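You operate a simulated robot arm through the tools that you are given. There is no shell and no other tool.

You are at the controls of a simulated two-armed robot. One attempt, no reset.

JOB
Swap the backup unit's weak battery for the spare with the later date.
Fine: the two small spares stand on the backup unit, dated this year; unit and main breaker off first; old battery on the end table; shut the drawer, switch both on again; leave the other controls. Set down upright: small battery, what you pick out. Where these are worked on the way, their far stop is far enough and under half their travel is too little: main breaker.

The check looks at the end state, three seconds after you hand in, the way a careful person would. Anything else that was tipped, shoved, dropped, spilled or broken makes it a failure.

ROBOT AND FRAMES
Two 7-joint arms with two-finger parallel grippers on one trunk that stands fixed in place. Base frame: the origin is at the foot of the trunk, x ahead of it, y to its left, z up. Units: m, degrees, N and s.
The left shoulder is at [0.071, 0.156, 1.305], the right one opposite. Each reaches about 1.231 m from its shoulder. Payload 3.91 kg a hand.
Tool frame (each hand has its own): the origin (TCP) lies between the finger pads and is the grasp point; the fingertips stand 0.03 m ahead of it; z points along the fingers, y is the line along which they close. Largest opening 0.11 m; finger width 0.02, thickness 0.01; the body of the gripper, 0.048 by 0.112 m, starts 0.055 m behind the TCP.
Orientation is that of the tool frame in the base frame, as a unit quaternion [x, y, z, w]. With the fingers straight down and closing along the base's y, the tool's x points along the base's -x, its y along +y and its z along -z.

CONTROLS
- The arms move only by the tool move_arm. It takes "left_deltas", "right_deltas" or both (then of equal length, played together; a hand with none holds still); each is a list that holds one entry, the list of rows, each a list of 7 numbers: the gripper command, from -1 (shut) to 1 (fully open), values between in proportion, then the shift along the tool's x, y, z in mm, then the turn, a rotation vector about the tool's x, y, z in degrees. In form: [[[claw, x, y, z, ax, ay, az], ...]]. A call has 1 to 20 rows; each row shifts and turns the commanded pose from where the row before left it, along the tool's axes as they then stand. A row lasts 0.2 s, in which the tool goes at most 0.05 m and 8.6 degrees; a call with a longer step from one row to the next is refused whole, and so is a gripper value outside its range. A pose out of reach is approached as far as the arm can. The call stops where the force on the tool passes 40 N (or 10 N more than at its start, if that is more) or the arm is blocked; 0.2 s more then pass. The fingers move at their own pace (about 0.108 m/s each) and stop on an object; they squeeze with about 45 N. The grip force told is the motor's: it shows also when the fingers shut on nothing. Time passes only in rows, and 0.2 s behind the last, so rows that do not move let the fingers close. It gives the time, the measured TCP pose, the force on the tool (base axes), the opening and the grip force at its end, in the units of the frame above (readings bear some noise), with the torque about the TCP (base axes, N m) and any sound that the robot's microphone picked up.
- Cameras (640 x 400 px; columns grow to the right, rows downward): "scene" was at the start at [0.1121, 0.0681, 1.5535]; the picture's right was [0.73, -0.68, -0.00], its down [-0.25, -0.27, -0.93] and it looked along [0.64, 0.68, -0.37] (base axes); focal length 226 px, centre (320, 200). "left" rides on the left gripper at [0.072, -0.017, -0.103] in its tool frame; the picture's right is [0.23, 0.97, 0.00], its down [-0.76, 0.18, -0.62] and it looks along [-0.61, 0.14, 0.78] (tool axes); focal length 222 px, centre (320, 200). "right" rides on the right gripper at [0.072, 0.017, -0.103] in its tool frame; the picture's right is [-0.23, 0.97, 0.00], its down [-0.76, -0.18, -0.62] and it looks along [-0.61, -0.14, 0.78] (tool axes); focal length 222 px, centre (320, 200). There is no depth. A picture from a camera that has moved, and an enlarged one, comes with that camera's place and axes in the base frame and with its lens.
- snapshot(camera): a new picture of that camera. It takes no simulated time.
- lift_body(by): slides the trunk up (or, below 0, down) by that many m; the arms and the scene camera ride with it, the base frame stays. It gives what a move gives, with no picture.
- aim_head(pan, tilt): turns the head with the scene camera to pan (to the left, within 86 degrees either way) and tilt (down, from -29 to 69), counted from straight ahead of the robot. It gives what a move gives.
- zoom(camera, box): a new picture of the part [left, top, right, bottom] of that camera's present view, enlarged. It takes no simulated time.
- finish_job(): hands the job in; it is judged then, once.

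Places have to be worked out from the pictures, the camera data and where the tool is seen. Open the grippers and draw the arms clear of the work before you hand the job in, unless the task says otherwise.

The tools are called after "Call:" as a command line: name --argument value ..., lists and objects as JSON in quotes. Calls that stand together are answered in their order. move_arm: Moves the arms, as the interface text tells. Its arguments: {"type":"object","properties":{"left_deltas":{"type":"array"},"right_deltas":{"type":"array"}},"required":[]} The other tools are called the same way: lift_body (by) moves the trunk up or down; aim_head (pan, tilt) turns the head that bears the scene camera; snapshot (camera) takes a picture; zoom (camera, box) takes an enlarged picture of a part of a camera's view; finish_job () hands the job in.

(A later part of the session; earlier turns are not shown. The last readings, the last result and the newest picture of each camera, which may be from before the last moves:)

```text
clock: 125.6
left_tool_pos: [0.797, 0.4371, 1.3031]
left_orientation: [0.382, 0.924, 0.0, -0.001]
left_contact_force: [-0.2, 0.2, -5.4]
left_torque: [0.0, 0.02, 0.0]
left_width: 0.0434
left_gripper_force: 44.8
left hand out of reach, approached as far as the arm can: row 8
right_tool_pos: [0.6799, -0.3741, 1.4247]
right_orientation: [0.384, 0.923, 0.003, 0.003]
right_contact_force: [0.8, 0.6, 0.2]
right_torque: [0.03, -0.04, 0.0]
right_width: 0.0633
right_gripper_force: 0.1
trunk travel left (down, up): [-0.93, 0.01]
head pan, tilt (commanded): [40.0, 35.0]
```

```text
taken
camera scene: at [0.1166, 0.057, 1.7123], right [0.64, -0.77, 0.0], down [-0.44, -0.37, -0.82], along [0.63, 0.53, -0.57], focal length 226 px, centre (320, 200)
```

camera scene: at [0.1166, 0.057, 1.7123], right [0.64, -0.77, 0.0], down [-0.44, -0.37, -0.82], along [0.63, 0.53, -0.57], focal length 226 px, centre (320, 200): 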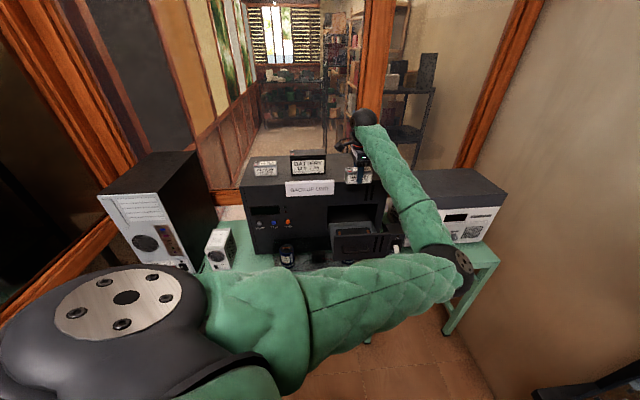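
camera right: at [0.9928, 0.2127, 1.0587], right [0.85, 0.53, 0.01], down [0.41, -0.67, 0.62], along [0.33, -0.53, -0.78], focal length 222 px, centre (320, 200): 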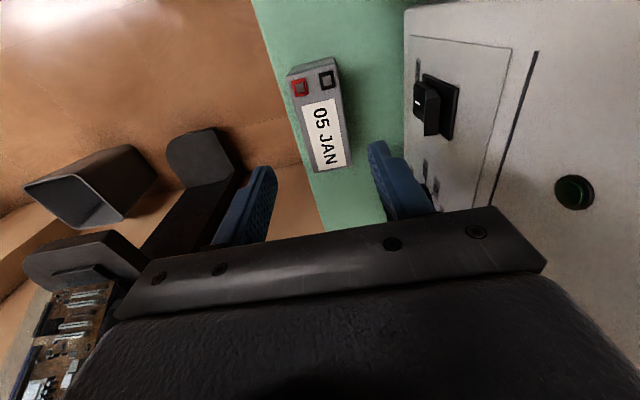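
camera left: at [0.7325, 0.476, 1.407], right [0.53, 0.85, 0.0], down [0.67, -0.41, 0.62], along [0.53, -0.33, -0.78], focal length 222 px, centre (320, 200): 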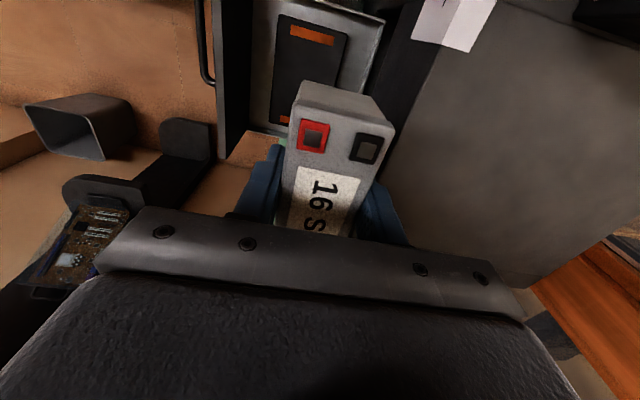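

The retraction gained 2 cm before hitting the limit again. I'll test whether being lower gives more room: descend a little (still above the unit's top) and try to retract more.

Call:
move_arm --left_deltas '[[[-1, 0, 0, 15, 0, 0, 0], [-1, 0, -6, 5, 0, 0, 0], [-1, 0, -6, 5, 0, 0, 0], [-1, 0, -6, 0, 0, 0, 0]]]'

Call:
snapshot --camera "scene"

```text
clock: 126.6
left_tool_pos: [0.7888, 0.4336, 1.2741]
left_orientation: [0.382, 0.924, 0.001, 0.0]
left_contact_force: [-0.2, 0.7, -5.4]
left_torque: [0.02, 0.04, 0.03]
left_width: 0.0433
left_gripper_force: 45.0
left hand out of reach, approached as far as the arm can: row 3, 4
right_tool_pos: [0.6791, -0.3736, 1.4254]
right_orientation: [0.383, 0.924, 0.004, 0.002]
right_contact_force: [0.1, 0.8, 0.6]
right_torque: [0.0, 0.03, 0.0]
right_width: 0.0634
right_gripper_force: 0.1
trunk travel left (down, up): [-0.93, 0.01]
head pan, tilt (commanded): [40.0, 35.0]
```

```text
taken
camera scene: at [0.1166, 0.0568, 1.7122], right [0.64, -0.77, 0.0], down [-0.44, -0.37, -0.82], along [0.63, 0.53, -0.57], focal length 226 px, centre (320, 200)
```

scene: 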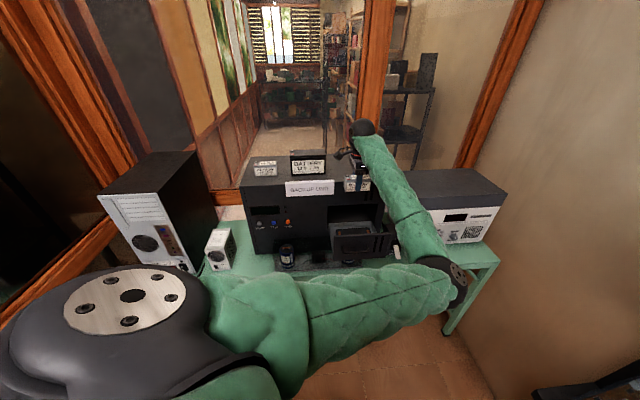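

Being lower does help (each descent frees more retraction), and geometry says the wrist angle becomes comfortable near the drawer. I'll continue down while retracting and centering over the seat.

Call:
move_arm --left_deltas '[[[-1, -3.3, 0, 15, 0, 0, 0], [-1, -3.3, -5, 12, 0, 0, 0], [-1, -3.3, -6, 12, 0, 0, 0], [-1, -3.3, -6, 12, 0, 0, 0], [-1, 0, 0, 0, 0, 0, 0]]]'

Call:
snapshot --camera "left"

Call:
zoom --camera "scene" --box '[300, 110, 460, 290]'

```text
clock: 127.8
left_tool_pos: [0.7889, 0.4171, 1.2238]
left_orientation: [0.381, 0.925, 0.003, 0.001]
left_contact_force: [-0.2, 0.9, -5.9]
left_torque: [0.04, 0.02, 0.02]
left_width: 0.0439
left_gripper_force: 45.2
left hand out of reach, approached as far as the arm can: row 4
right_tool_pos: [0.6785, -0.376, 1.424]
right_orientation: [0.384, 0.923, 0.004, 0.002]
right_contact_force: [-0.1, 0.5, -0.2]
right_torque: [-0.02, 0.02, 0.01]
right_width: 0.0634
right_gripper_force: 0.0
trunk travel left (down, up): [-0.93, 0.01]
head pan, tilt (commanded): [40.0, 35.0]
```

```text
taken
camera left: at [0.7237, 0.4562, 1.3281], right [0.52, 0.85, 0.0], down [0.66, -0.41, 0.62], along [0.53, -0.32, -0.78], focal length 222 px, centre (320, 200)
```

left: 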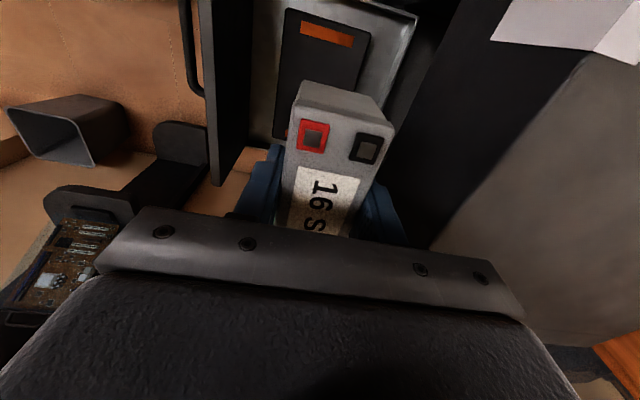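

```text
2.22 times, centred on (380, 200) of scene
camera zoom: at [0.1164, 0.0568, 1.7123], right [0.64, -0.77, 0.0], down [-0.44, -0.37, -0.82], along [0.63, 0.53, -0.57], focal length 501 px, centre (187, 200)
```

zoom: 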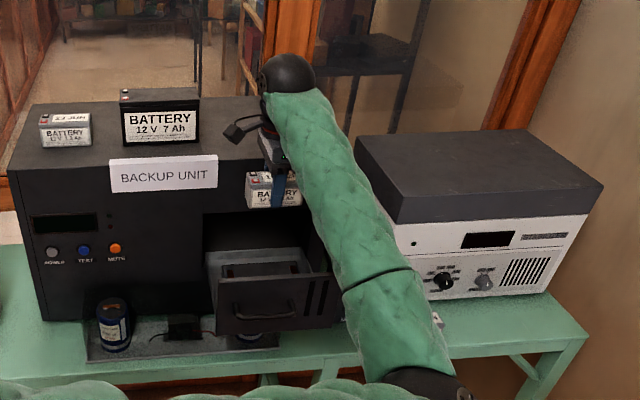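

Centered over the seat now (D≈0.853, V≈0.263). I'll descend into the drawer most of the way and check.

Call:
move_arm --left_deltas '[[[-1, -0.4, -1.4, 25, 0, 0, 0], [-1, -0.4, -1.4, 25, 0, 0, 0], [-1, -0.4, -1.4, 25, 0, 0, 0], [-1, 0, 0, 25, 0, 0, 0], [-1, 0, 0, 20, 0, 0, 0], [-1, 0, 0, 0, 0, 0, 0]]]'

Call:
snapshot --camera "left"

Call:
zoom --camera "scene" --box '[300, 130, 460, 290]'

```text
clock: 129.4
left_tool_pos: [0.7972, 0.4472, 1.138]
left_orientation: [0.363, 0.931, 0.018, 0.017]
left_contact_force: [-0.5, 0.2, -6.2]
left_torque: [-0.01, 0.02, 0.02]
left_width: 0.0432
left_gripper_force: 45.0
right_tool_pos: [0.6805, -0.3744, 1.4242]
right_orientation: [0.384, 0.924, 0.004, 0.002]
right_contact_force: [0.0, 1.0, 0.0]
right_torque: [0.04, -0.01, -0.01]
right_width: 0.0633
right_gripper_force: 0.1
trunk travel left (down, up): [-0.93, 0.01]
head pan, tilt (commanded): [40.0, 35.0]
stopped in row 6 (left hand): the arm was blocked; the commanded pose is now the measured one
```

```text
taken
camera left: at [0.7274, 0.4819, 1.2393], right [0.49, 0.87, 0.04], down [0.65, -0.4, 0.65], along [0.58, -0.29, -0.76], focal length 222 px, centre (320, 200)
```

left: 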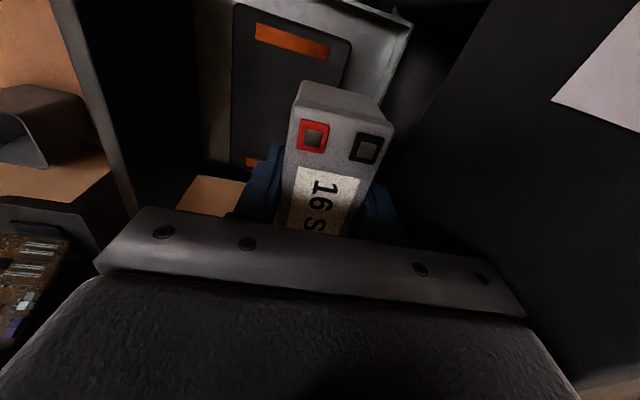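

```text
2.50 times, centred on (380, 210) of scene
camera zoom: at [0.1162, 0.0567, 1.7123], right [0.64, -0.77, 0.0], down [-0.44, -0.37, -0.82], along [0.63, 0.53, -0.57], focal length 564 px, centre (170, 175)
```

zoom: 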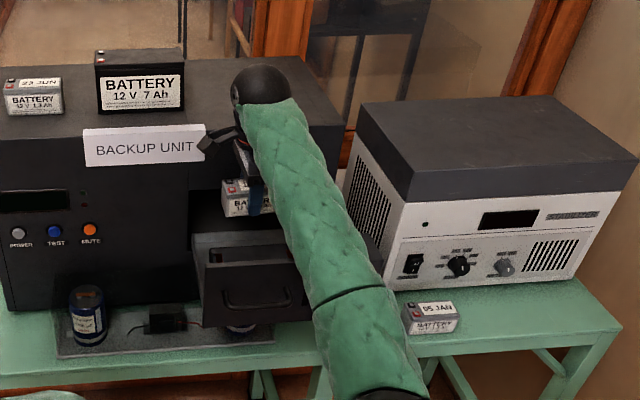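

The arm reported being blocked as it went lower in this posture (no load change on the battery). The earlier pose just above was fine, so I'll go back up to it, straighten the hand, and then lower with the trunk instead, keeping the arm's posture fixed.

Call:
move_arm --left_deltas '[[[-1, -0.4, 0.9, -20, 0, 0, 0], [-1, -0.4, 1.1, -25, 0, 0, 0], [-1, -0.4, 1.1, -25, 0, 0, 0], [-1, -0.4, 1.1, -25, 0, 0, 0], [-1, 0, 0, 0, 2.6, 1.0, 2.6], [-1, 0, 0, 0, 0, 0, 0]]]'

Call:
zoom --camera "scene" --box '[300, 110, 460, 290]'

```text
clock: 129.7
left_tool_pos: [0.7961, 0.4484, 1.1397]
left_orientation: [0.362, 0.932, 0.018, 0.011]
left_contact_force: [0.8, -0.9, -4.8]
left_torque: [0.0, 0.04, 0.0]
left_width: 0.0435
left_gripper_force: 44.9
right_tool_pos: [0.6799, -0.3748, 1.4237]
right_orientation: [0.383, 0.924, 0.006, 0.002]
right_contact_force: [-0.6, 0.6, 0.1]
right_torque: [0.0, -0.03, 0.01]
right_width: 0.0635
right_gripper_force: 0.1
trunk travel left (down, up): [-0.93, 0.01]
head pan, tilt (commanded): [40.0, 35.0]
stopped in row 1 (left hand): the force on the tool passed its limit at 61 N (the readings are from after the stop); the commanded pose is now the measured one
```

```text
2.22 times, centred on (380, 200) of scene
camera zoom: at [0.1165, 0.0553, 1.7123], right [0.64, -0.77, 0.0], down [-0.44, -0.37, -0.82], along [0.63, 0.53, -0.57], focal length 501 px, centre (187, 200)
```

zoom: 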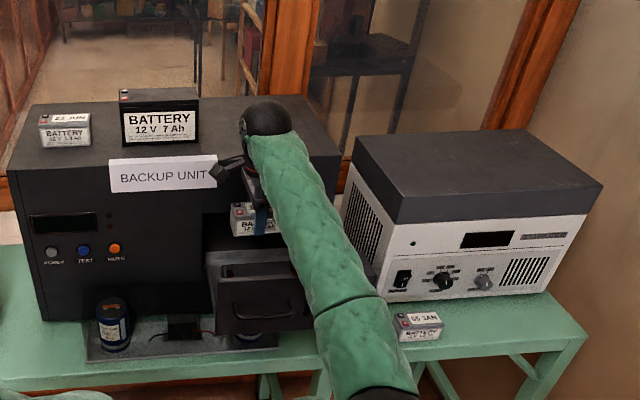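

Moving up met resistance too, so some part of the left arm is jammed. I'll look before trying anything else: full scene view, tilted down, plus both hand cameras.

Call:
snapshot --camera "scene"

Call:
snapshot --camera "left"

Call:
aim_head --pan 20 --tilt 60

Call:
snapshot --camera "scene"

```text
taken
camera scene: at [0.1165, 0.0553, 1.7123], right [0.64, -0.77, 0.0], down [-0.44, -0.37, -0.82], along [0.63, 0.53, -0.57], focal length 226 px, centre (320, 200)
```

scene: 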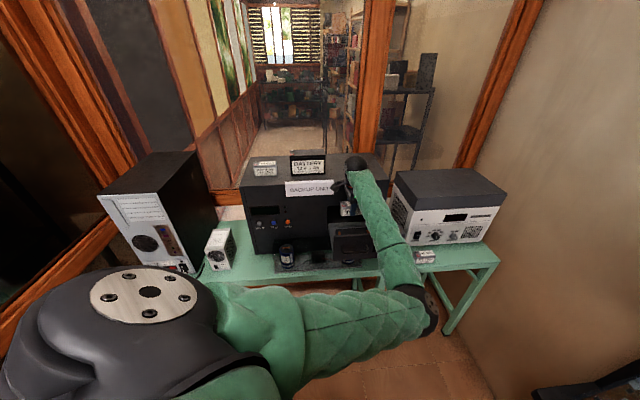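

```text
taken
camera left: at [0.7261, 0.4834, 1.2422], right [0.49, 0.87, 0.04], down [0.66, -0.4, 0.64], along [0.57, -0.29, -0.77], focal length 222 px, centre (320, 200)
```

left: 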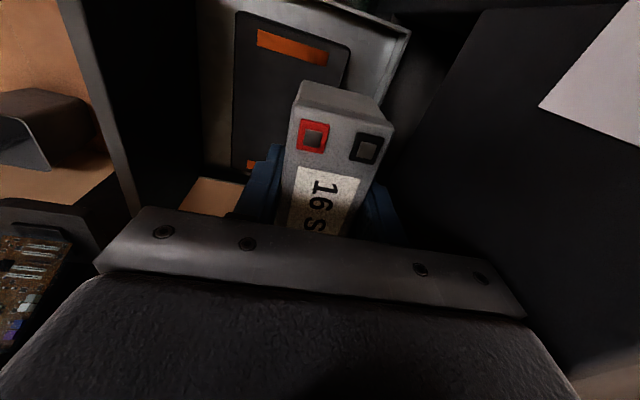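

```text
clock: 130.6
left_tool_pos: [0.7961, 0.4499, 1.1404]
left_orientation: [0.362, 0.932, 0.017, 0.011]
left_contact_force: [-6.8, -5.9, -8.9]
left_torque: [0.27, -0.22, -0.17]
left_width: 0.0433
left_gripper_force: 44.8
right_tool_pos: [0.6804, -0.3764, 1.4246]
right_orientation: [0.383, 0.924, 0.004, 0.003]
right_contact_force: [-1.3, 0.4, 0.1]
right_torque: [-0.02, -0.01, 0.02]
right_width: 0.0635
right_gripper_force: 0.1
trunk travel left (down, up): [-0.93, 0.01]
head pan, tilt (commanded): [20.0, 60.0]
```

```text
taken
camera scene: at [0.1111, 0.0225, 1.678], right [0.34, -0.94, 0.0], down [-0.81, -0.3, -0.5], along [0.47, 0.17, -0.87], focal length 226 px, centre (320, 200)
```

scene: 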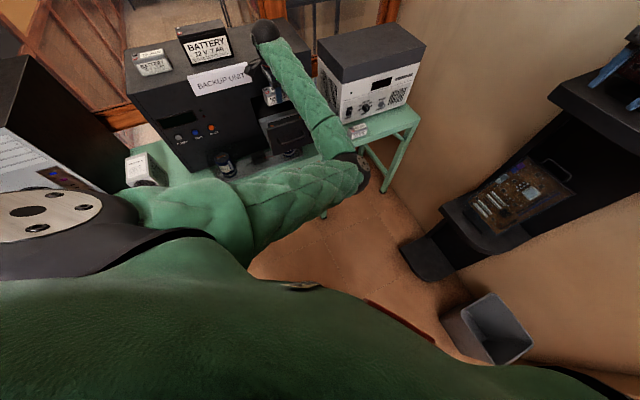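

The reading shows the unit's face pushing back on the gripper body: the hand drifted forward and is touching the unit's front. I'll ease it back off the face first with small steps, then rise.

Call:
move_arm --left_deltas '[[[-1, 0, -4, 0, 0, 0, 0], [-1, 0, -4, 0, 0, 0, 0], [-1, 0, -4, 0, 0, 0, 0]]]'

```text
clock: 131.4
left_tool_pos: [0.7848, 0.4618, 1.1459]
left_orientation: [0.352, 0.936, 0.026, 0.011]
left_contact_force: [-2.6, -3.3, -3.9]
left_torque: [0.27, -0.26, -0.14]
left_width: 0.0433
left_gripper_force: 44.8
right_tool_pos: [0.681, -0.3739, 1.4243]
right_orientation: [0.383, 0.924, 0.004, 0.003]
right_contact_force: [-0.5, 0.3, -0.4]
right_torque: [-0.01, 0.05, 0.01]
right_width: 0.063
right_gripper_force: 0.0
trunk travel left (down, up): [-0.93, 0.01]
head pan, tilt (commanded): [20.0, 60.0]
```

The hand slid left rather than back, with contact forces now lower. I'll try rising in small 4 mm steps to let the elbow come up.

Call:
move_arm --left_deltas '[[[-1, 0, 0, -4, 0, 0, 0], [-1, 0, 0, -4, 0, 0, 0], [-1, 0, 0, -4, 0, 0, 0], [-1, 0, 0, -4, 0, 0, 0]]]'

Call:
snapshot --camera "left"

Call:
snapshot --camera "scene"

```text
clock: 132.4
left_tool_pos: [0.7835, 0.4578, 1.1597]
left_orientation: [0.355, 0.934, 0.023, 0.011]
left_contact_force: [-0.3, -0.9, -5.3]
left_torque: [0.0, -0.02, 0.02]
left_width: 0.0435
left_gripper_force: 45.2
right_tool_pos: [0.6793, -0.3746, 1.4249]
right_orientation: [0.384, 0.923, 0.003, 0.002]
right_contact_force: [-0.8, 0.5, -0.3]
right_torque: [-0.01, 0.0, -0.02]
right_width: 0.0633
right_gripper_force: 0.1
trunk travel left (down, up): [-0.93, 0.01]
head pan, tilt (commanded): [20.0, 60.0]
```

```text
taken
camera left: at [0.7125, 0.4888, 1.2625], right [0.48, 0.88, 0.05], down [0.66, -0.4, 0.63], along [0.58, -0.27, -0.77], focal length 222 px, centre (320, 200)
```

left: 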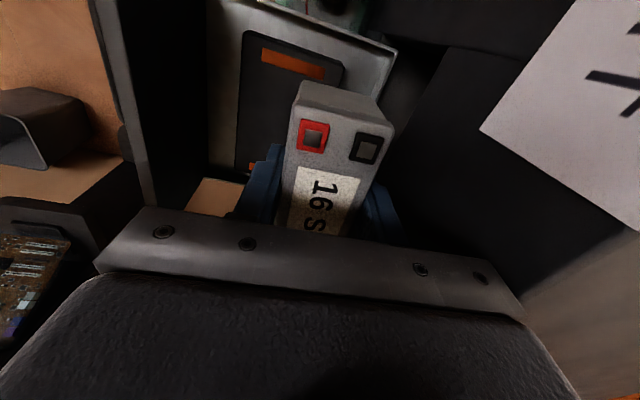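

```text
taken
camera scene: at [0.1116, 0.023, 1.6779], right [0.34, -0.94, 0.0], down [-0.81, -0.3, -0.5], along [0.47, 0.17, -0.87], focal length 226 px, centre (320, 200)
```

scene: 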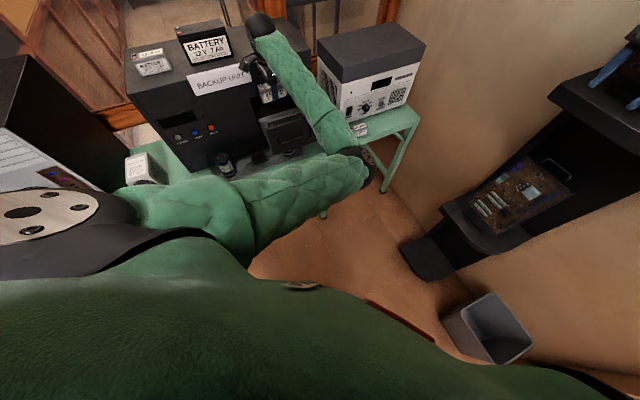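

It moves freely upward now and the contact is gone. I'll continue up in modest steps.

Call:
move_arm --left_deltas '[[[-1, 0, 0, -6, 0, 0, 0], [-1, 0, 0, -8, 0, 0, 0], [-1, 0, 0, -10, 0, 0, 0], [-1, 0, 0, -12, 0, 0, 0], [-1, 0, 0, -15, 0, 0, 0], [-1, 0, 0, -15, 0, 0, 0], [-1, 0, 0, -15, 0, 0, 0]]]'

Call:
snapshot --camera "left"

```text
clock: 134.0
left_tool_pos: [0.7822, 0.4386, 1.2362]
left_orientation: [0.363, 0.932, 0.017, 0.012]
left_contact_force: [0.3, -1.2, -6.2]
left_torque: [0.0, -0.01, 0.01]
left_width: 0.0434
left_gripper_force: 44.9
right_tool_pos: [0.6794, -0.3742, 1.425]
right_orientation: [0.383, 0.924, 0.003, 0.003]
right_contact_force: [0.1, 0.5, 0.0]
right_torque: [-0.01, -0.02, 0.03]
right_width: 0.0635
right_gripper_force: 0.1
trunk travel left (down, up): [-0.93, 0.01]
head pan, tilt (commanded): [20.0, 60.0]
```

```text
taken
camera left: at [0.7132, 0.4725, 1.339], right [0.49, 0.87, 0.04], down [0.66, -0.4, 0.64], along [0.57, -0.29, -0.77], focal length 222 px, centre (320, 200)
```

left: 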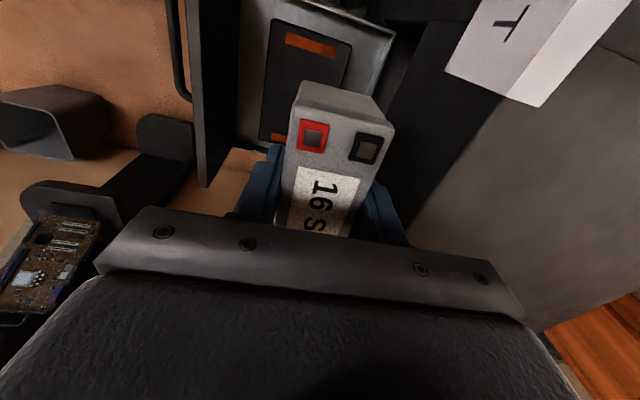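

The hand is free and clear again. I'll straighten it (about 2°) and re-center over the seat at the height that worked before.

Call:
move_arm --left_deltas '[[[-1, 0, 0, 0, 2.3, 0.6, 2.4], [-1, -10, 0, 0, 0, 0, 0], [-1, -10, -4, 4, 0, 0, 0], [-1, 0, -4, 4, 0, 0, 0], [-1, 0, -3, 4, 0, 0, 0], [-1, 0, -3, 3, 0, 0, 0], [-1, 0, 0, 0, 0, 0, 0]]]'

Call:
snapshot --camera "left"

```text
clock: 135.6
left_tool_pos: [0.789, 0.4176, 1.2243]
left_orientation: [0.38, 0.925, 0.002, 0.001]
left_contact_force: [-1.1, -0.5, -6.0]
left_torque: [0.02, 0.02, 0.0]
left_width: 0.0434
left_gripper_force: 44.8
right_tool_pos: [0.6797, -0.3733, 1.4249]
right_orientation: [0.383, 0.924, 0.003, 0.002]
right_contact_force: [-0.6, 0.5, -0.6]
right_torque: [0.0, -0.02, -0.01]
right_width: 0.0634
right_gripper_force: 0.1
trunk travel left (down, up): [-0.93, 0.01]
head pan, tilt (commanded): [20.0, 60.0]
```

```text
taken
camera left: at [0.7233, 0.4568, 1.3278], right [0.52, 0.85, 0.0], down [0.66, -0.41, 0.62], along [0.53, -0.32, -0.78], focal length 222 px, centre (320, 200)
```

left: 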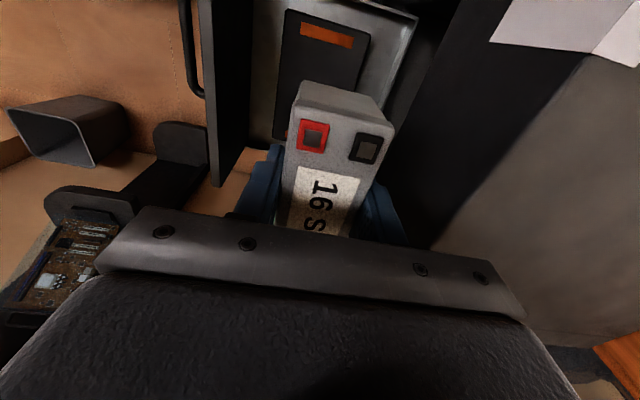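

Same good pose as before, and the drawer appears unmoved in the picture. I'll try to gain the last 5 mm of retraction by going a little lower, stopping well above where it jammed.

Call:
move_arm --left_deltas '[[[-1, -1, 0, 6, 0, 0, 0], [-1, -1, -3, 3, 0, 0, 0], [-1, 0, -3, 3, 0, 0, 0], [-1, 0, 0, 0, 0, 0, 0]]]'

```text
clock: 136.6
left_tool_pos: [0.7872, 0.4189, 1.2188]
left_orientation: [0.377, 0.926, 0.006, 0.004]
left_contact_force: [1.0, -1.1, -5.7]
left_torque: [-0.01, -0.02, 0.0]
left_width: 0.0435
left_gripper_force: 45.0
right_tool_pos: [0.6799, -0.3751, 1.4246]
right_orientation: [0.384, 0.924, 0.004, 0.002]
right_contact_force: [-0.1, 0.1, 0.3]
right_torque: [-0.02, 0.01, 0.02]
right_width: 0.0633
right_gripper_force: 0.0
trunk travel left (down, up): [-0.93, 0.01]
head pan, tilt (commanded): [20.0, 60.0]
```

I'm at the physical limit here, so I'll back up 6 mm to the comfortable pose; a 5 mm difference in depth is small on this wide seat. Then I'll lower with the trunk, keeping the arm still.

Call:
move_arm --left_deltas '[[[-1, 0, 2, -5, 0.7, 0, 0.4], [-1, 0, 0, -3, 0, 0, 0], [-1, 0, 0, 0, 0, 0, 0]]]'

Call:
lift_body --by -0.08

Call:
snapshot --camera "left"

Call:
aim_head --pan 40 --tilt 35

Call:
snapshot --camera "scene"

```text
clock: 137.4
left_tool_pos: [0.7881, 0.4177, 1.2169]
left_orientation: [0.383, 0.924, -0.002, -0.004]
left_contact_force: [-0.5, 0.5, -6.6]
left_torque: [0.03, -0.02, -0.04]
left_width: 0.0431
left_gripper_force: 45.5
left hand out of reach, approached as far as the arm can: row 2
right_tool_pos: [0.6794, -0.3754, 1.424]
right_orientation: [0.383, 0.924, 0.004, 0.002]
right_contact_force: [-0.5, 0.3, -0.8]
right_torque: [-0.04, -0.02, 0.0]
right_width: 0.0633
right_gripper_force: 0.0
trunk travel left (down, up): [-0.93, 0.01]
head pan, tilt (commanded): [20.0, 60.0]
```

```text
clock: 138.6
left_tool_pos: [0.7881, 0.4186, 1.1376]
left_orientation: [0.382, 0.924, -0.003, -0.003]
left_contact_force: [-0.5, -0.7, -5.8]
left_torque: [-0.01, 0.0, 0.01]
left_width: 0.0433
left_gripper_force: 45.6
right_tool_pos: [0.6792, -0.3738, 1.3455]
right_orientation: [0.384, 0.923, 0.003, 0.002]
right_contact_force: [0.1, 0.5, 0.4]
right_torque: [-0.02, 0.0, -0.01]
right_width: 0.0632
right_gripper_force: 0.1
trunk travel left (down, up): [-0.85, 0.09]
head pan, tilt (commanded): [20.0, 60.0]
```

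```text
taken
camera left: at [0.7248, 0.4579, 1.242], right [0.53, 0.85, -0.01], down [0.67, -0.41, 0.62], along [0.52, -0.33, -0.78], focal length 222 px, centre (320, 200)
```

left: 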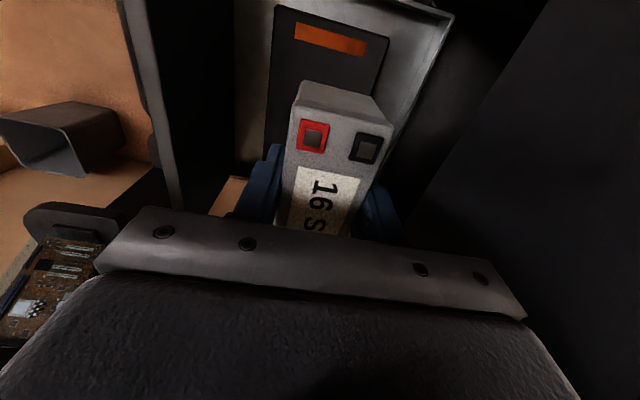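

```text
clock: 139.5
left_tool_pos: [0.7892, 0.4178, 1.1365]
left_orientation: [0.382, 0.924, -0.002, -0.003]
left_contact_force: [0.6, 0.4, -4.9]
left_torque: [0.01, 0.01, 0.02]
left_width: 0.0437
left_gripper_force: 45.3
right_tool_pos: [0.6788, -0.3753, 1.3435]
right_orientation: [0.384, 0.924, 0.004, 0.003]
right_contact_force: [0.1, -0.5, 0.7]
right_torque: [0.0, 0.0, -0.02]
right_width: 0.0631
right_gripper_force: 0.0
trunk travel left (down, up): [-0.85, 0.09]
head pan, tilt (commanded): [40.0, 35.0]
```

```text
taken
camera scene: at [0.1167, 0.0566, 1.6322], right [0.64, -0.77, 0.0], down [-0.44, -0.37, -0.82], along [0.63, 0.53, -0.57], focal length 226 px, centre (320, 200)
```

scene: 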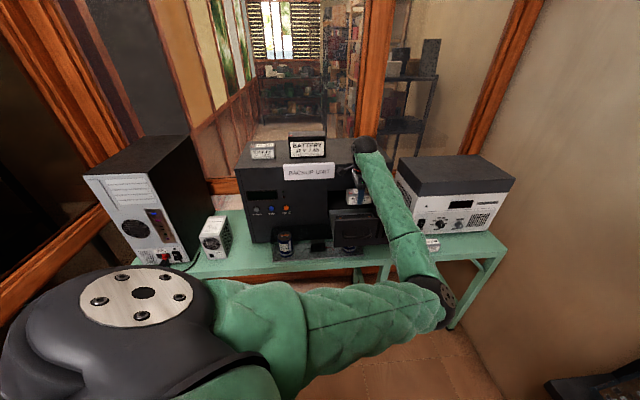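

Trunk lowering works with the arm steady. Let me check forearm clearance over the drawer, then continue.

Call:
zoom --camera "scene" --box '[300, 130, 460, 290]'

Call:
lift_body --by -0.06

Call:
snapshot --camera "left"

Call:
zoom --camera "scene" --box '[300, 110, 460, 270]'

```text
2.50 times, centred on (380, 210) of scene
camera zoom: at [0.1167, 0.0566, 1.6322], right [0.64, -0.77, 0.0], down [-0.44, -0.37, -0.82], along [0.63, 0.53, -0.57], focal length 564 px, centre (170, 175)
```

zoom: 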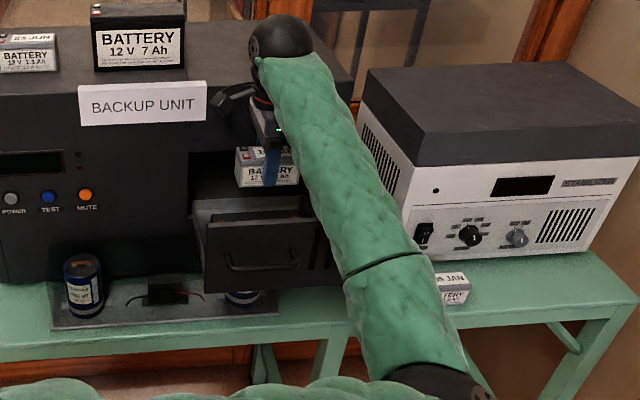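

```text
clock: 140.5
left_tool_pos: [0.7894, 0.419, 1.0764]
left_orientation: [0.383, 0.924, -0.002, -0.003]
left_contact_force: [0.3, 0.1, -5.9]
left_torque: [0.0, -0.01, 0.04]
left_width: 0.0436
left_gripper_force: 45.1
right_tool_pos: [0.6793, -0.3746, 1.2847]
right_orientation: [0.384, 0.924, 0.004, 0.003]
right_contact_force: [-0.6, -0.2, -0.3]
right_torque: [0.01, 0.02, 0.03]
right_width: 0.0632
right_gripper_force: 0.0
trunk travel left (down, up): [-0.79, 0.15]
head pan, tilt (commanded): [40.0, 35.0]
```

```text
taken
camera left: at [0.7245, 0.4579, 1.1816], right [0.53, 0.85, -0.01], down [0.67, -0.41, 0.62], along [0.52, -0.33, -0.79], focal length 222 px, centre (320, 200)
```

left: 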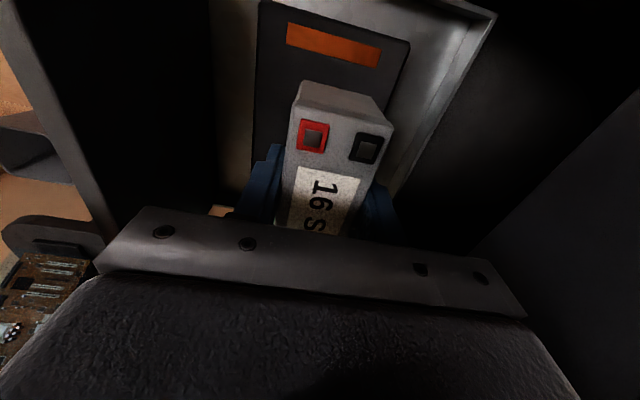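

```text
2.50 times, centred on (380, 190) of scene
camera zoom: at [0.1161, 0.0569, 1.5724], right [0.64, -0.77, 0.0], down [-0.44, -0.37, -0.82], along [0.63, 0.53, -0.57], focal length 564 px, centre (170, 225)
```

zoom: 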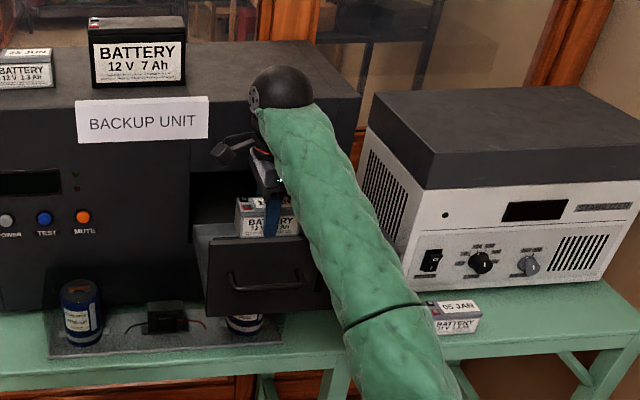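

Battery is inside the drawer with about 4 cm to go. I'll lower 3 cm more by trunk, then finish in small steps.

Call:
lift_body --by -0.028

Call:
snapshot --camera "left"

Call:
zoom --camera "scene" --box '[320, 130, 420, 230]'

```text
clock: 141.2
left_tool_pos: [0.7885, 0.4186, 1.0501]
left_orientation: [0.382, 0.924, -0.002, -0.003]
left_contact_force: [0.2, 0.8, -6.1]
left_torque: [0.01, 0.01, 0.03]
left_width: 0.0434
left_gripper_force: 45.2
right_tool_pos: [0.6795, -0.3738, 1.2576]
right_orientation: [0.384, 0.924, 0.003, 0.003]
right_contact_force: [0.0, 0.2, -0.5]
right_torque: [-0.02, -0.05, 0.02]
right_width: 0.0633
right_gripper_force: 0.0
trunk travel left (down, up): [-0.762, 0.178]
head pan, tilt (commanded): [40.0, 35.0]
```

```text
taken
camera left: at [0.7241, 0.4581, 1.1537], right [0.53, 0.85, -0.01], down [0.67, -0.41, 0.62], along [0.52, -0.33, -0.79], focal length 222 px, centre (320, 200)
```

left: 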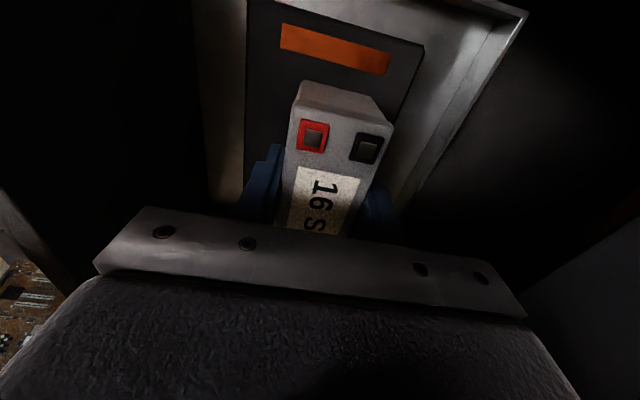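

```text
4.00 times, centred on (370, 180) of scene
camera zoom: at [0.1156, 0.057, 1.5444], right [0.64, -0.77, 0.0], down [-0.44, -0.37, -0.82], along [0.63, 0.53, -0.57], focal length 902 px, centre (120, 280)
```

zoom: 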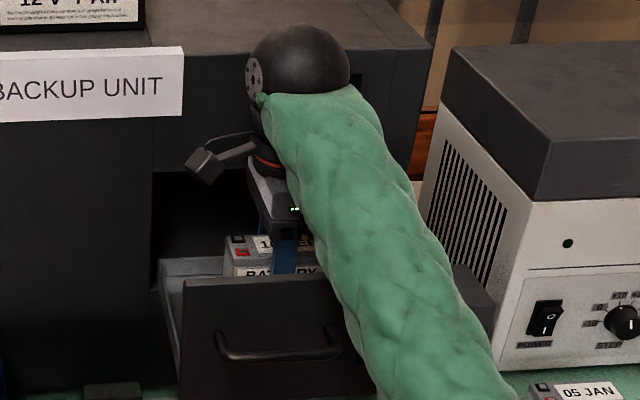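

Clear of the drawer front. Now small trunk steps until the seat takes the weight.

Call:
lift_body --by -0.008

Call:
lift_body --by -0.004

```text
clock: 141.8
left_tool_pos: [0.7879, 0.4177, 1.0415]
left_orientation: [0.383, 0.924, -0.002, -0.003]
left_contact_force: [0.5, 0.0, -6.1]
left_torque: [0.0, 0.01, 0.01]
left_width: 0.0434
left_gripper_force: 45.2
right_tool_pos: [0.6785, -0.3744, 1.2479]
right_orientation: [0.384, 0.923, 0.002, 0.003]
right_contact_force: [-0.2, 0.6, 0.3]
right_torque: [0.01, -0.03, 0.03]
right_width: 0.0637
right_gripper_force: 0.0
trunk travel left (down, up): [-0.754, 0.186]
head pan, tilt (commanded): [40.0, 35.0]
```

```text
clock: 142.3
left_tool_pos: [0.7879, 0.4178, 1.0379]
left_orientation: [0.383, 0.924, -0.003, -0.003]
left_contact_force: [0.8, -0.1, -6.2]
left_torque: [0.03, 0.03, -0.02]
left_width: 0.0433
left_gripper_force: 44.4
right_tool_pos: [0.6793, -0.3733, 1.2453]
right_orientation: [0.383, 0.924, 0.004, 0.002]
right_contact_force: [-0.1, 0.3, -0.3]
right_torque: [0.0, -0.03, 0.0]
right_width: 0.0633
right_gripper_force: 0.0
trunk travel left (down, up): [-0.75, 0.19]
head pan, tilt (commanded): [40.0, 35.0]
```

Still hanging at z=1.038. Continuing with 2–3 mm steps.

Call:
lift_body --by -0.003

Call:
lift_body --by -0.002

```text
clock: 142.8
left_tool_pos: [0.7886, 0.4194, 1.0343]
left_orientation: [0.382, 0.924, -0.003, -0.003]
left_contact_force: [0.6, -0.8, -4.1]
left_torque: [-0.06, -0.13, -0.08]
left_width: 0.0435
left_gripper_force: 45.3
right_tool_pos: [0.6792, -0.3751, 1.2409]
right_orientation: [0.384, 0.923, 0.004, 0.003]
right_contact_force: [0.0, -0.2, 0.2]
right_torque: [-0.02, -0.01, -0.01]
right_width: 0.063
right_gripper_force: 0.0
trunk travel left (down, up): [-0.747, 0.193]
head pan, tilt (commanded): [40.0, 35.0]
```

```text
clock: 143.3
left_tool_pos: [0.7871, 0.4175, 1.0332]
left_orientation: [0.384, 0.923, -0.002, -0.002]
left_contact_force: [3.0, 1.0, 10.5]
left_torque: [-0.27, -0.89, 0.14]
left_width: 0.0433
left_gripper_force: 44.6
right_tool_pos: [0.6794, -0.3751, 1.2407]
right_orientation: [0.383, 0.924, 0.005, 0.003]
right_contact_force: [-0.2, 0.3, 0.3]
right_torque: [-0.01, 0.0, 0.01]
right_width: 0.0633
right_gripper_force: 0.1
trunk travel left (down, up): [-0.745, 0.195]
head pan, tilt (commanded): [40.0, 35.0]
```

The seat has taken the weight (+10 N at z≈1.033, the same height the old battery was gripped at). I'll open the fingers with no arm motion, then rise with the trunk.

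Call:
move_arm --left_deltas '[[[-0.1, 0, 0, 0, 0, 0, 0], [0.2, 0, 0, 0, 0, 0, 0], [0.2, 0, 0, 0, 0, 0, 0]]]'

Call:
snapshot --camera "left"

```text
clock: 144.1
left_tool_pos: [0.7884, 0.4179, 1.032]
left_orientation: [0.382, 0.924, -0.002, -0.003]
left_contact_force: [-0.4, -0.3, 0.1]
left_torque: [0.0, 0.02, -0.02]
left_width: 0.0659
left_gripper_force: 0.1
right_tool_pos: [0.6792, -0.3748, 1.2393]
right_orientation: [0.383, 0.924, 0.004, 0.003]
right_contact_force: [0.0, -0.1, 0.3]
right_torque: [-0.01, 0.0, 0.02]
right_width: 0.0633
right_gripper_force: 0.1
trunk travel left (down, up): [-0.745, 0.195]
head pan, tilt (commanded): [40.0, 35.0]
```

```text
taken
camera left: at [0.7245, 0.4578, 1.1365], right [0.53, 0.85, -0.01], down [0.67, -0.41, 0.62], along [0.52, -0.33, -0.79], focal length 222 px, centre (320, 200)
```

left: 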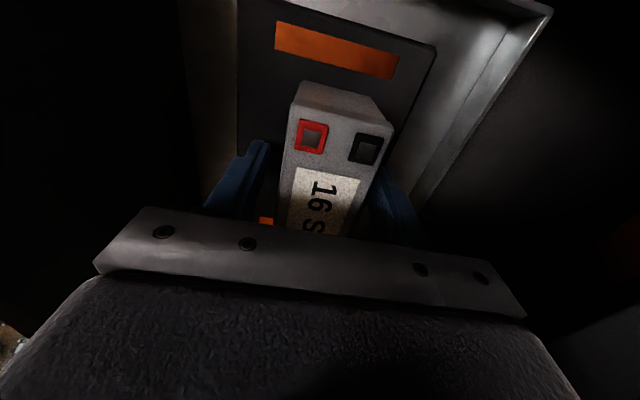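

Released with zero load on the hand. Raising the trunk straight up now.

Call:
lift_body --by 0.06

Call:
snapshot --camera "left"

Call:
lift_body --by 0.13

Call:
snapshot --camera "left"

Call:
snapshot --camera "scene"

```text
clock: 145.1
left_tool_pos: [0.7877, 0.4178, 1.0929]
left_orientation: [0.383, 0.924, -0.002, -0.003]
left_contact_force: [-0.6, 0.1, 0.7]
left_torque: [-0.03, -0.01, 0.01]
left_width: 0.066
left_gripper_force: 0.1
right_tool_pos: [0.6787, -0.3745, 1.2999]
right_orientation: [0.383, 0.924, 0.003, 0.002]
right_contact_force: [0.1, -0.3, 0.0]
right_torque: [0.02, -0.02, -0.03]
right_width: 0.0636
right_gripper_force: 0.0
trunk travel left (down, up): [-0.805, 0.135]
head pan, tilt (commanded): [40.0, 35.0]
```

```text
taken
camera left: at [0.7245, 0.4578, 1.1963], right [0.53, 0.85, -0.01], down [0.67, -0.41, 0.62], along [0.52, -0.33, -0.79], focal length 222 px, centre (320, 200)
```

left: 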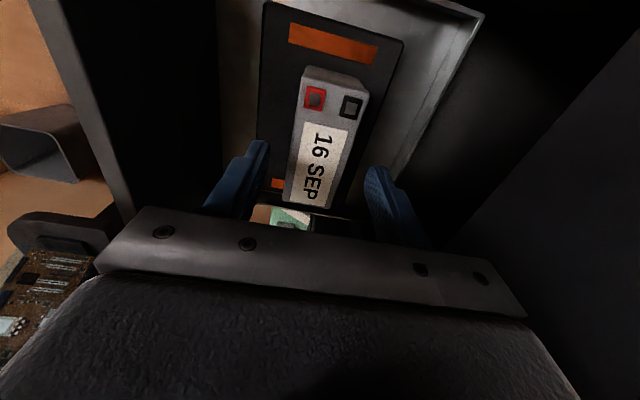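

```text
clock: 146.7
left_tool_pos: [0.7888, 0.4179, 1.222]
left_orientation: [0.383, 0.924, -0.002, -0.004]
left_contact_force: [0.9, 0.0, -0.8]
left_torque: [-0.01, -0.01, -0.04]
left_width: 0.0663
left_gripper_force: 0.1
right_tool_pos: [0.6787, -0.3748, 1.4291]
right_orientation: [0.383, 0.924, 0.004, 0.002]
right_contact_force: [0.0, 0.2, 0.4]
right_torque: [0.0, 0.02, 0.01]
right_width: 0.0631
right_gripper_force: 0.1
trunk travel left (down, up): [-0.935, 0.005]
head pan, tilt (commanded): [40.0, 35.0]
```

```text
taken
camera left: at [0.7245, 0.4577, 1.3264], right [0.53, 0.85, -0.01], down [0.67, -0.41, 0.62], along [0.52, -0.33, -0.79], focal length 222 px, centre (320, 200)
```

left: 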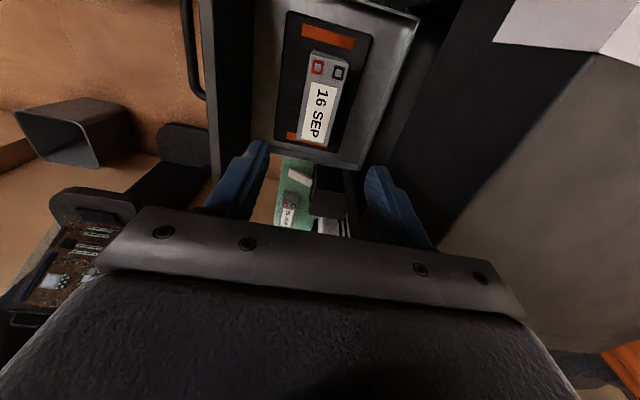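

```text
taken
camera scene: at [0.1161, 0.0564, 1.7172], right [0.64, -0.77, 0.0], down [-0.44, -0.37, -0.82], along [0.63, 0.53, -0.57], focal length 226 px, centre (320, 200)
```

scene: 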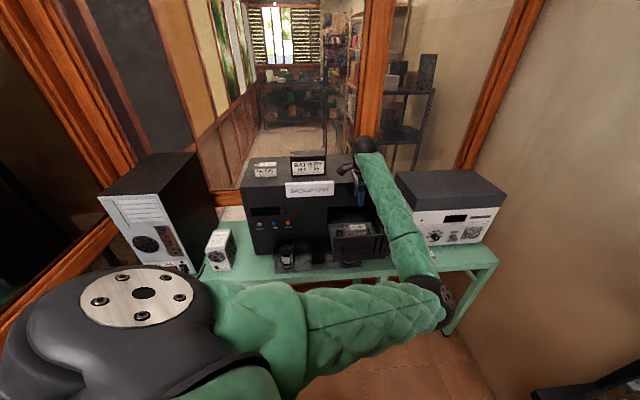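

16 SEP is seated upright in the drawer. I'll take the left hand up and away, back to its parking place on the left.

Call:
move_arm --left_deltas '[[[0.2, 0, 5, -25, 0, 0, 0], [0.2, 0, 10, -30, 0, 0, 0], [0.2, 0, 10, -30, 0, 0, 0], [0.2, 0, 10, -30, 0, 0, 0], [0.2, 0, 5, -30, 0, 0, 0], [0.2, 0, 0, -30, 0, 0, 0], [0.2, 30, 0, -20, 0, 0, 0], [0.2, 38, 0, -10, 0, 0, 0], [0.2, 38, 0, -10, 0, 0, 0], [0.2, 38, 0, -10, 0, 0, 0], [0.2, 38, 0, -5, 0, 0, 0], [0.2, 38, 0, 0, 0, 0, 0], [0.2, 38, 0, 0, 0, 0, 0], [0.2, 38, 0, 0, 0, 0, 0]]]'

Call:
snapshot --camera "left"

Call:
snapshot --camera "scene"

```text
clock: 149.7
left_tool_pos: [0.611, 0.6573, 1.4521]
left_orientation: [0.386, 0.922, -0.003, -0.002]
left_contact_force: [-0.2, 0.0, -0.5]
left_torque: [0.01, -0.03, -0.03]
left_width: 0.0659
left_gripper_force: 0.0
left hand out of reach, approached as far as the arm can: row 1
right_tool_pos: [0.6784, -0.3733, 1.43]
right_orientation: [0.383, 0.924, 0.004, 0.003]
right_contact_force: [-0.2, 1.1, 0.2]
right_torque: [-0.02, -0.01, -0.04]
right_width: 0.0636
right_gripper_force: 0.0
trunk travel left (down, up): [-0.935, 0.005]
head pan, tilt (commanded): [40.0, 35.0]
```

```text
taken
camera left: at [0.5468, 0.6979, 1.555], right [0.53, 0.85, -0.01], down [0.67, -0.41, 0.62], along [0.52, -0.34, -0.78], focal length 222 px, centre (320, 200)
```

left: 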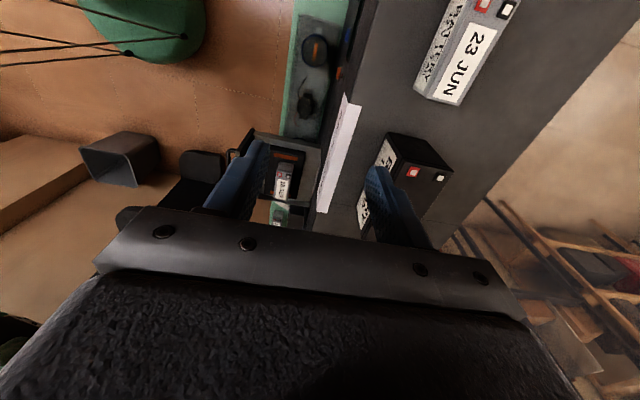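

```text
taken
camera scene: at [0.115, 0.0582, 1.7173], right [0.64, -0.77, 0.0], down [-0.44, -0.37, -0.82], along [0.63, 0.53, -0.57], focal length 226 px, centre (320, 200)
```

scene: 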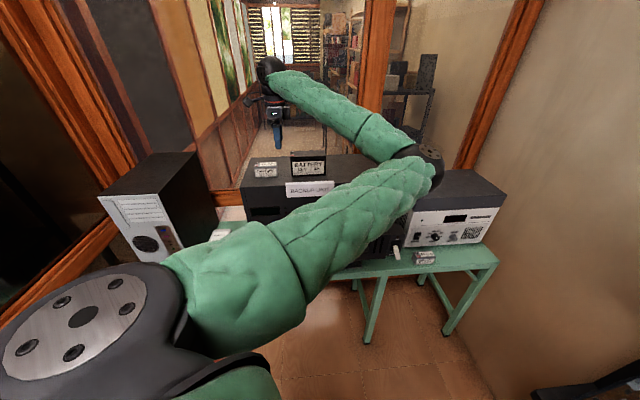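

I'll move the left hand further left and up to the parking place.

Call:
move_arm --left_deltas '[[[0, 36, -3, -22, 0, 0, 0], [0, 36, -3, -22, 0, 0, 0], [0, 36, -3, -22, 0, 0, 0], [0, 36, -3, -22, 0, 0, 0], [0, 36, -3, -22, 0, 0, 0], [0, 36, -3, -22, 0, 0, 0], [0, 36, -3, -22, 0, 0, 0], [0, 0, 0, 0, 0, 0, 0]]]'

Call:
lift_body --by -0.185

Call:
snapshot --camera "scene"

Call:
snapshot --camera "left"

```text
clock: 151.5
left_tool_pos: [0.4214, 0.8213, 1.6055]
left_orientation: [0.385, 0.923, -0.004, -0.002]
left_contact_force: [0.3, 0.1, 0.5]
left_torque: [-0.05, 0.02, 0.0]
left_width: 0.0551
left_gripper_force: 0.0
right_tool_pos: [0.6794, -0.3754, 1.4295]
right_orientation: [0.384, 0.923, 0.004, 0.002]
right_contact_force: [-0.4, 0.3, -0.1]
right_torque: [-0.02, -0.01, -0.01]
right_width: 0.0634
right_gripper_force: 0.0
trunk travel left (down, up): [-0.935, 0.005]
head pan, tilt (commanded): [40.0, 35.0]
```

```text
clock: 153.6
left_tool_pos: [0.4215, 0.8221, 1.4206]
left_orientation: [0.385, 0.923, -0.003, -0.003]
left_contact_force: [0.1, 0.1, -0.1]
left_torque: [0.04, 0.0, -0.04]
left_width: 0.055
left_gripper_force: 0.1
right_tool_pos: [0.6792, -0.3743, 1.2457]
right_orientation: [0.384, 0.923, 0.004, 0.003]
right_contact_force: [0.0, -0.3, -0.6]
right_torque: [-0.01, 0.01, -0.01]
right_width: 0.0634
right_gripper_force: 0.2
trunk travel left (down, up): [-0.75, 0.19]
head pan, tilt (commanded): [40.0, 35.0]
```

```text
taken
camera scene: at [0.1154, 0.0569, 1.5324], right [0.64, -0.77, 0.0], down [-0.44, -0.37, -0.82], along [0.63, 0.53, -0.57], focal length 226 px, centre (320, 200)
```

scene: 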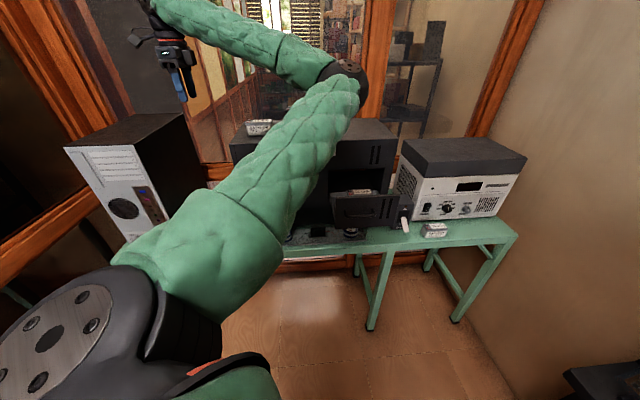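

```text
taken
camera left: at [0.3585, 0.8618, 1.525], right [0.53, 0.85, -0.01], down [0.67, -0.41, 0.62], along [0.52, -0.34, -0.78], focal length 222 px, centre (320, 200)
```

left: 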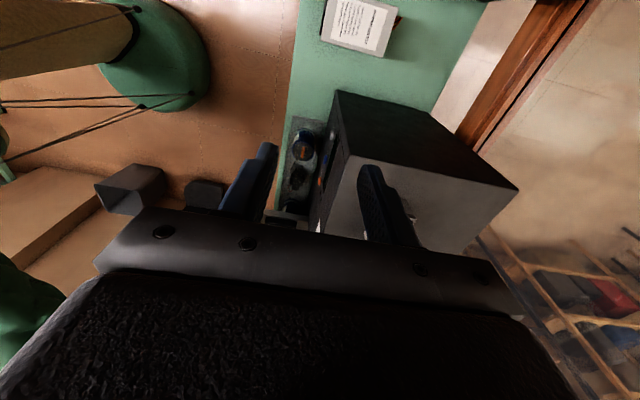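

Next, closing the drawer with the right hand by re-gripping the handle. I'll first bring the right hand back to the area right of the drawer, fingers down.

Call:
move_arm --right_deltas '[[[-0.2, 29.2, 31.2, 0, 0, 0, 0], [-0.2, 29.2, 31.2, 0, 0, 0, 0], [-0.2, 29.2, 31.2, 0, 0, 0, 0], [-0.2, 29.2, 31.2, 0, 0, 0, 0], [-0.2, 29.2, 31.2, 0, 0, 0, 0], [-0.2, 29.2, 31.2, 5, 0, 0, 0], [-0.2, 29.2, 31.2, 5, 0, 0, 0], [-0.2, 29.2, 31.2, 5, 0, 0, 0], [-0.2, 29.2, 31.2, 5, 0, 0, 0], [-0.2, 29.2, 31.2, 5, 0, 0, 0], [-0.2, 29.2, 31.2, 5, 0, 0, 0], [-0.2, 29.2, 31.2, 5, 0, 0, 0], [-0.2, 28.6, 30.6, 5, 0, 0, 0]]]'

Call:
snapshot --camera "scene"

```text
clock: 156.4
left_tool_pos: [0.4242, 0.8224, 1.4195]
left_orientation: [0.385, 0.923, -0.004, -0.002]
left_contact_force: [0.3, 0.7, -0.1]
left_torque: [-0.07, 0.02, 0.01]
left_width: 0.0548
left_gripper_force: 0.0
right_tool_pos: [0.7004, 0.1819, 1.2087]
right_orientation: [0.383, 0.924, 0.004, 0.003]
right_contact_force: [-0.6, -0.9, -0.2]
right_torque: [0.02, -0.03, 0.02]
right_width: 0.0439
right_gripper_force: 0.0
trunk travel left (down, up): [-0.75, 0.19]
head pan, tilt (commanded): [40.0, 35.0]
```

```text
taken
camera scene: at [0.116, 0.0593, 1.5322], right [0.64, -0.77, 0.0], down [-0.44, -0.37, -0.82], along [0.63, 0.53, -0.57], focal length 226 px, centre (320, 200)
```

scene: 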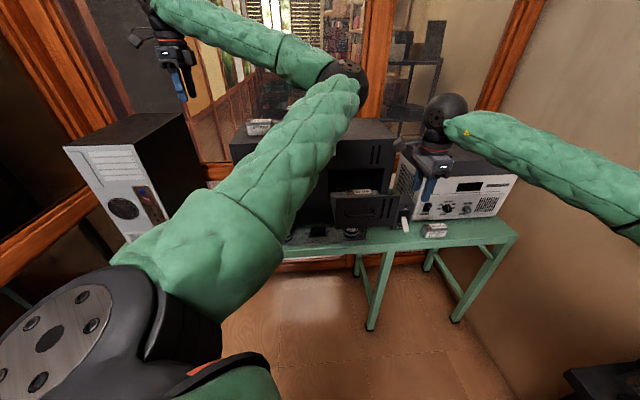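

In place. I'll yaw and pitch the hand to the handle-gripping orientation used before, then slide toward the pre-grasp point in front of the handle.

Call:
move_arm --right_deltas '[[[-0.2, 0, 0, 0, 0, 0, -8.5], [-0.2, 0, 0, 0, 0, 0, -8.5], [-0.2, 0, 0, 0, 0, 0, -8.5], [-0.2, 0, 0, 0, -8.5, 0, 0], [-0.2, 0, 0, 0, -8.5, 0, 0], [-0.2, 0, 0, 0, -8.5, 0, 0], [-0.2, 0, 0, 0, -8.5, 0, 0], [-0.2, 0, 0, 0, -8.5, 0, 0], [-0.2, 0, 0, 0, -8.5, 0, 0], [-0.2, 0, 0, 0, -8.5, 0, 0], [-0.2, 0, 0, 0, -8.4, 0, 0], [-0.2, 22.3, -23.7, 21.2, 0, 0, 0], [-0.2, 22.3, -23.7, 21.2, 0, 0, 0], [-0.2, 22.3, -23.7, 21.2, 0, 0, 0], [-0.2, 22.3, -23.7, 21.2, 0, 0, 0]]]'

Call:
snapshot --camera "right"

Call:
snapshot --camera "scene"

```text
clock: 159.6
left_tool_pos: [0.4225, 0.8217, 1.4192]
left_orientation: [0.385, 0.923, -0.005, -0.003]
left_contact_force: [-0.6, -0.7, 0.1]
left_torque: [-0.01, 0.01, -0.03]
left_width: 0.0549
left_gripper_force: 0.1
right_tool_pos: [0.6279, 0.2555, 1.0866]
right_orientation: [0.139, 0.816, 0.553, 0.097]
right_contact_force: [-0.1, 0.0, 0.2]
right_torque: [-0.01, -0.03, 0.0]
right_width: 0.0438
right_gripper_force: 0.1
trunk travel left (down, up): [-0.75, 0.19]
head pan, tilt (commanded): [40.0, 35.0]
```

```text
taken
camera right: at [0.5283, 0.1946, 1.1401], right [0.33, 0.26, 0.91], down [0.5, -0.86, 0.07], along [0.8, 0.43, -0.42], focal length 222 px, centre (320, 200)
```

right: 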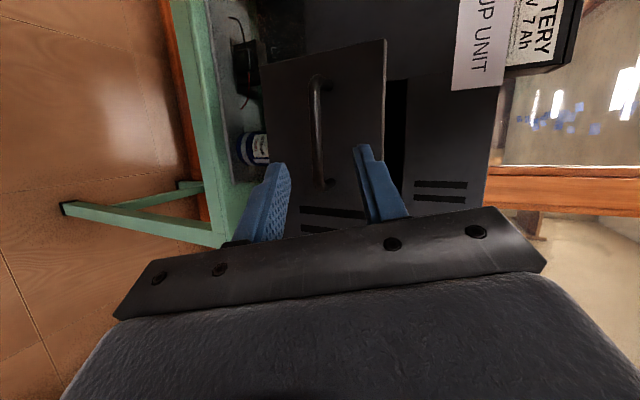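

```text
taken
camera scene: at [0.1158, 0.0581, 1.5324], right [0.64, -0.77, 0.0], down [-0.44, -0.37, -0.82], along [0.63, 0.53, -0.57], focal length 226 px, centre (320, 200)
```

scene: 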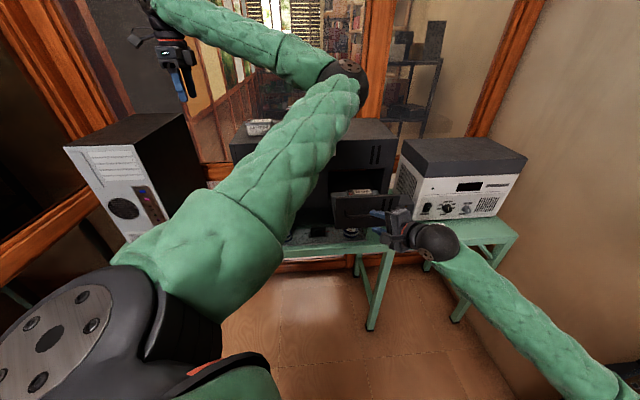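

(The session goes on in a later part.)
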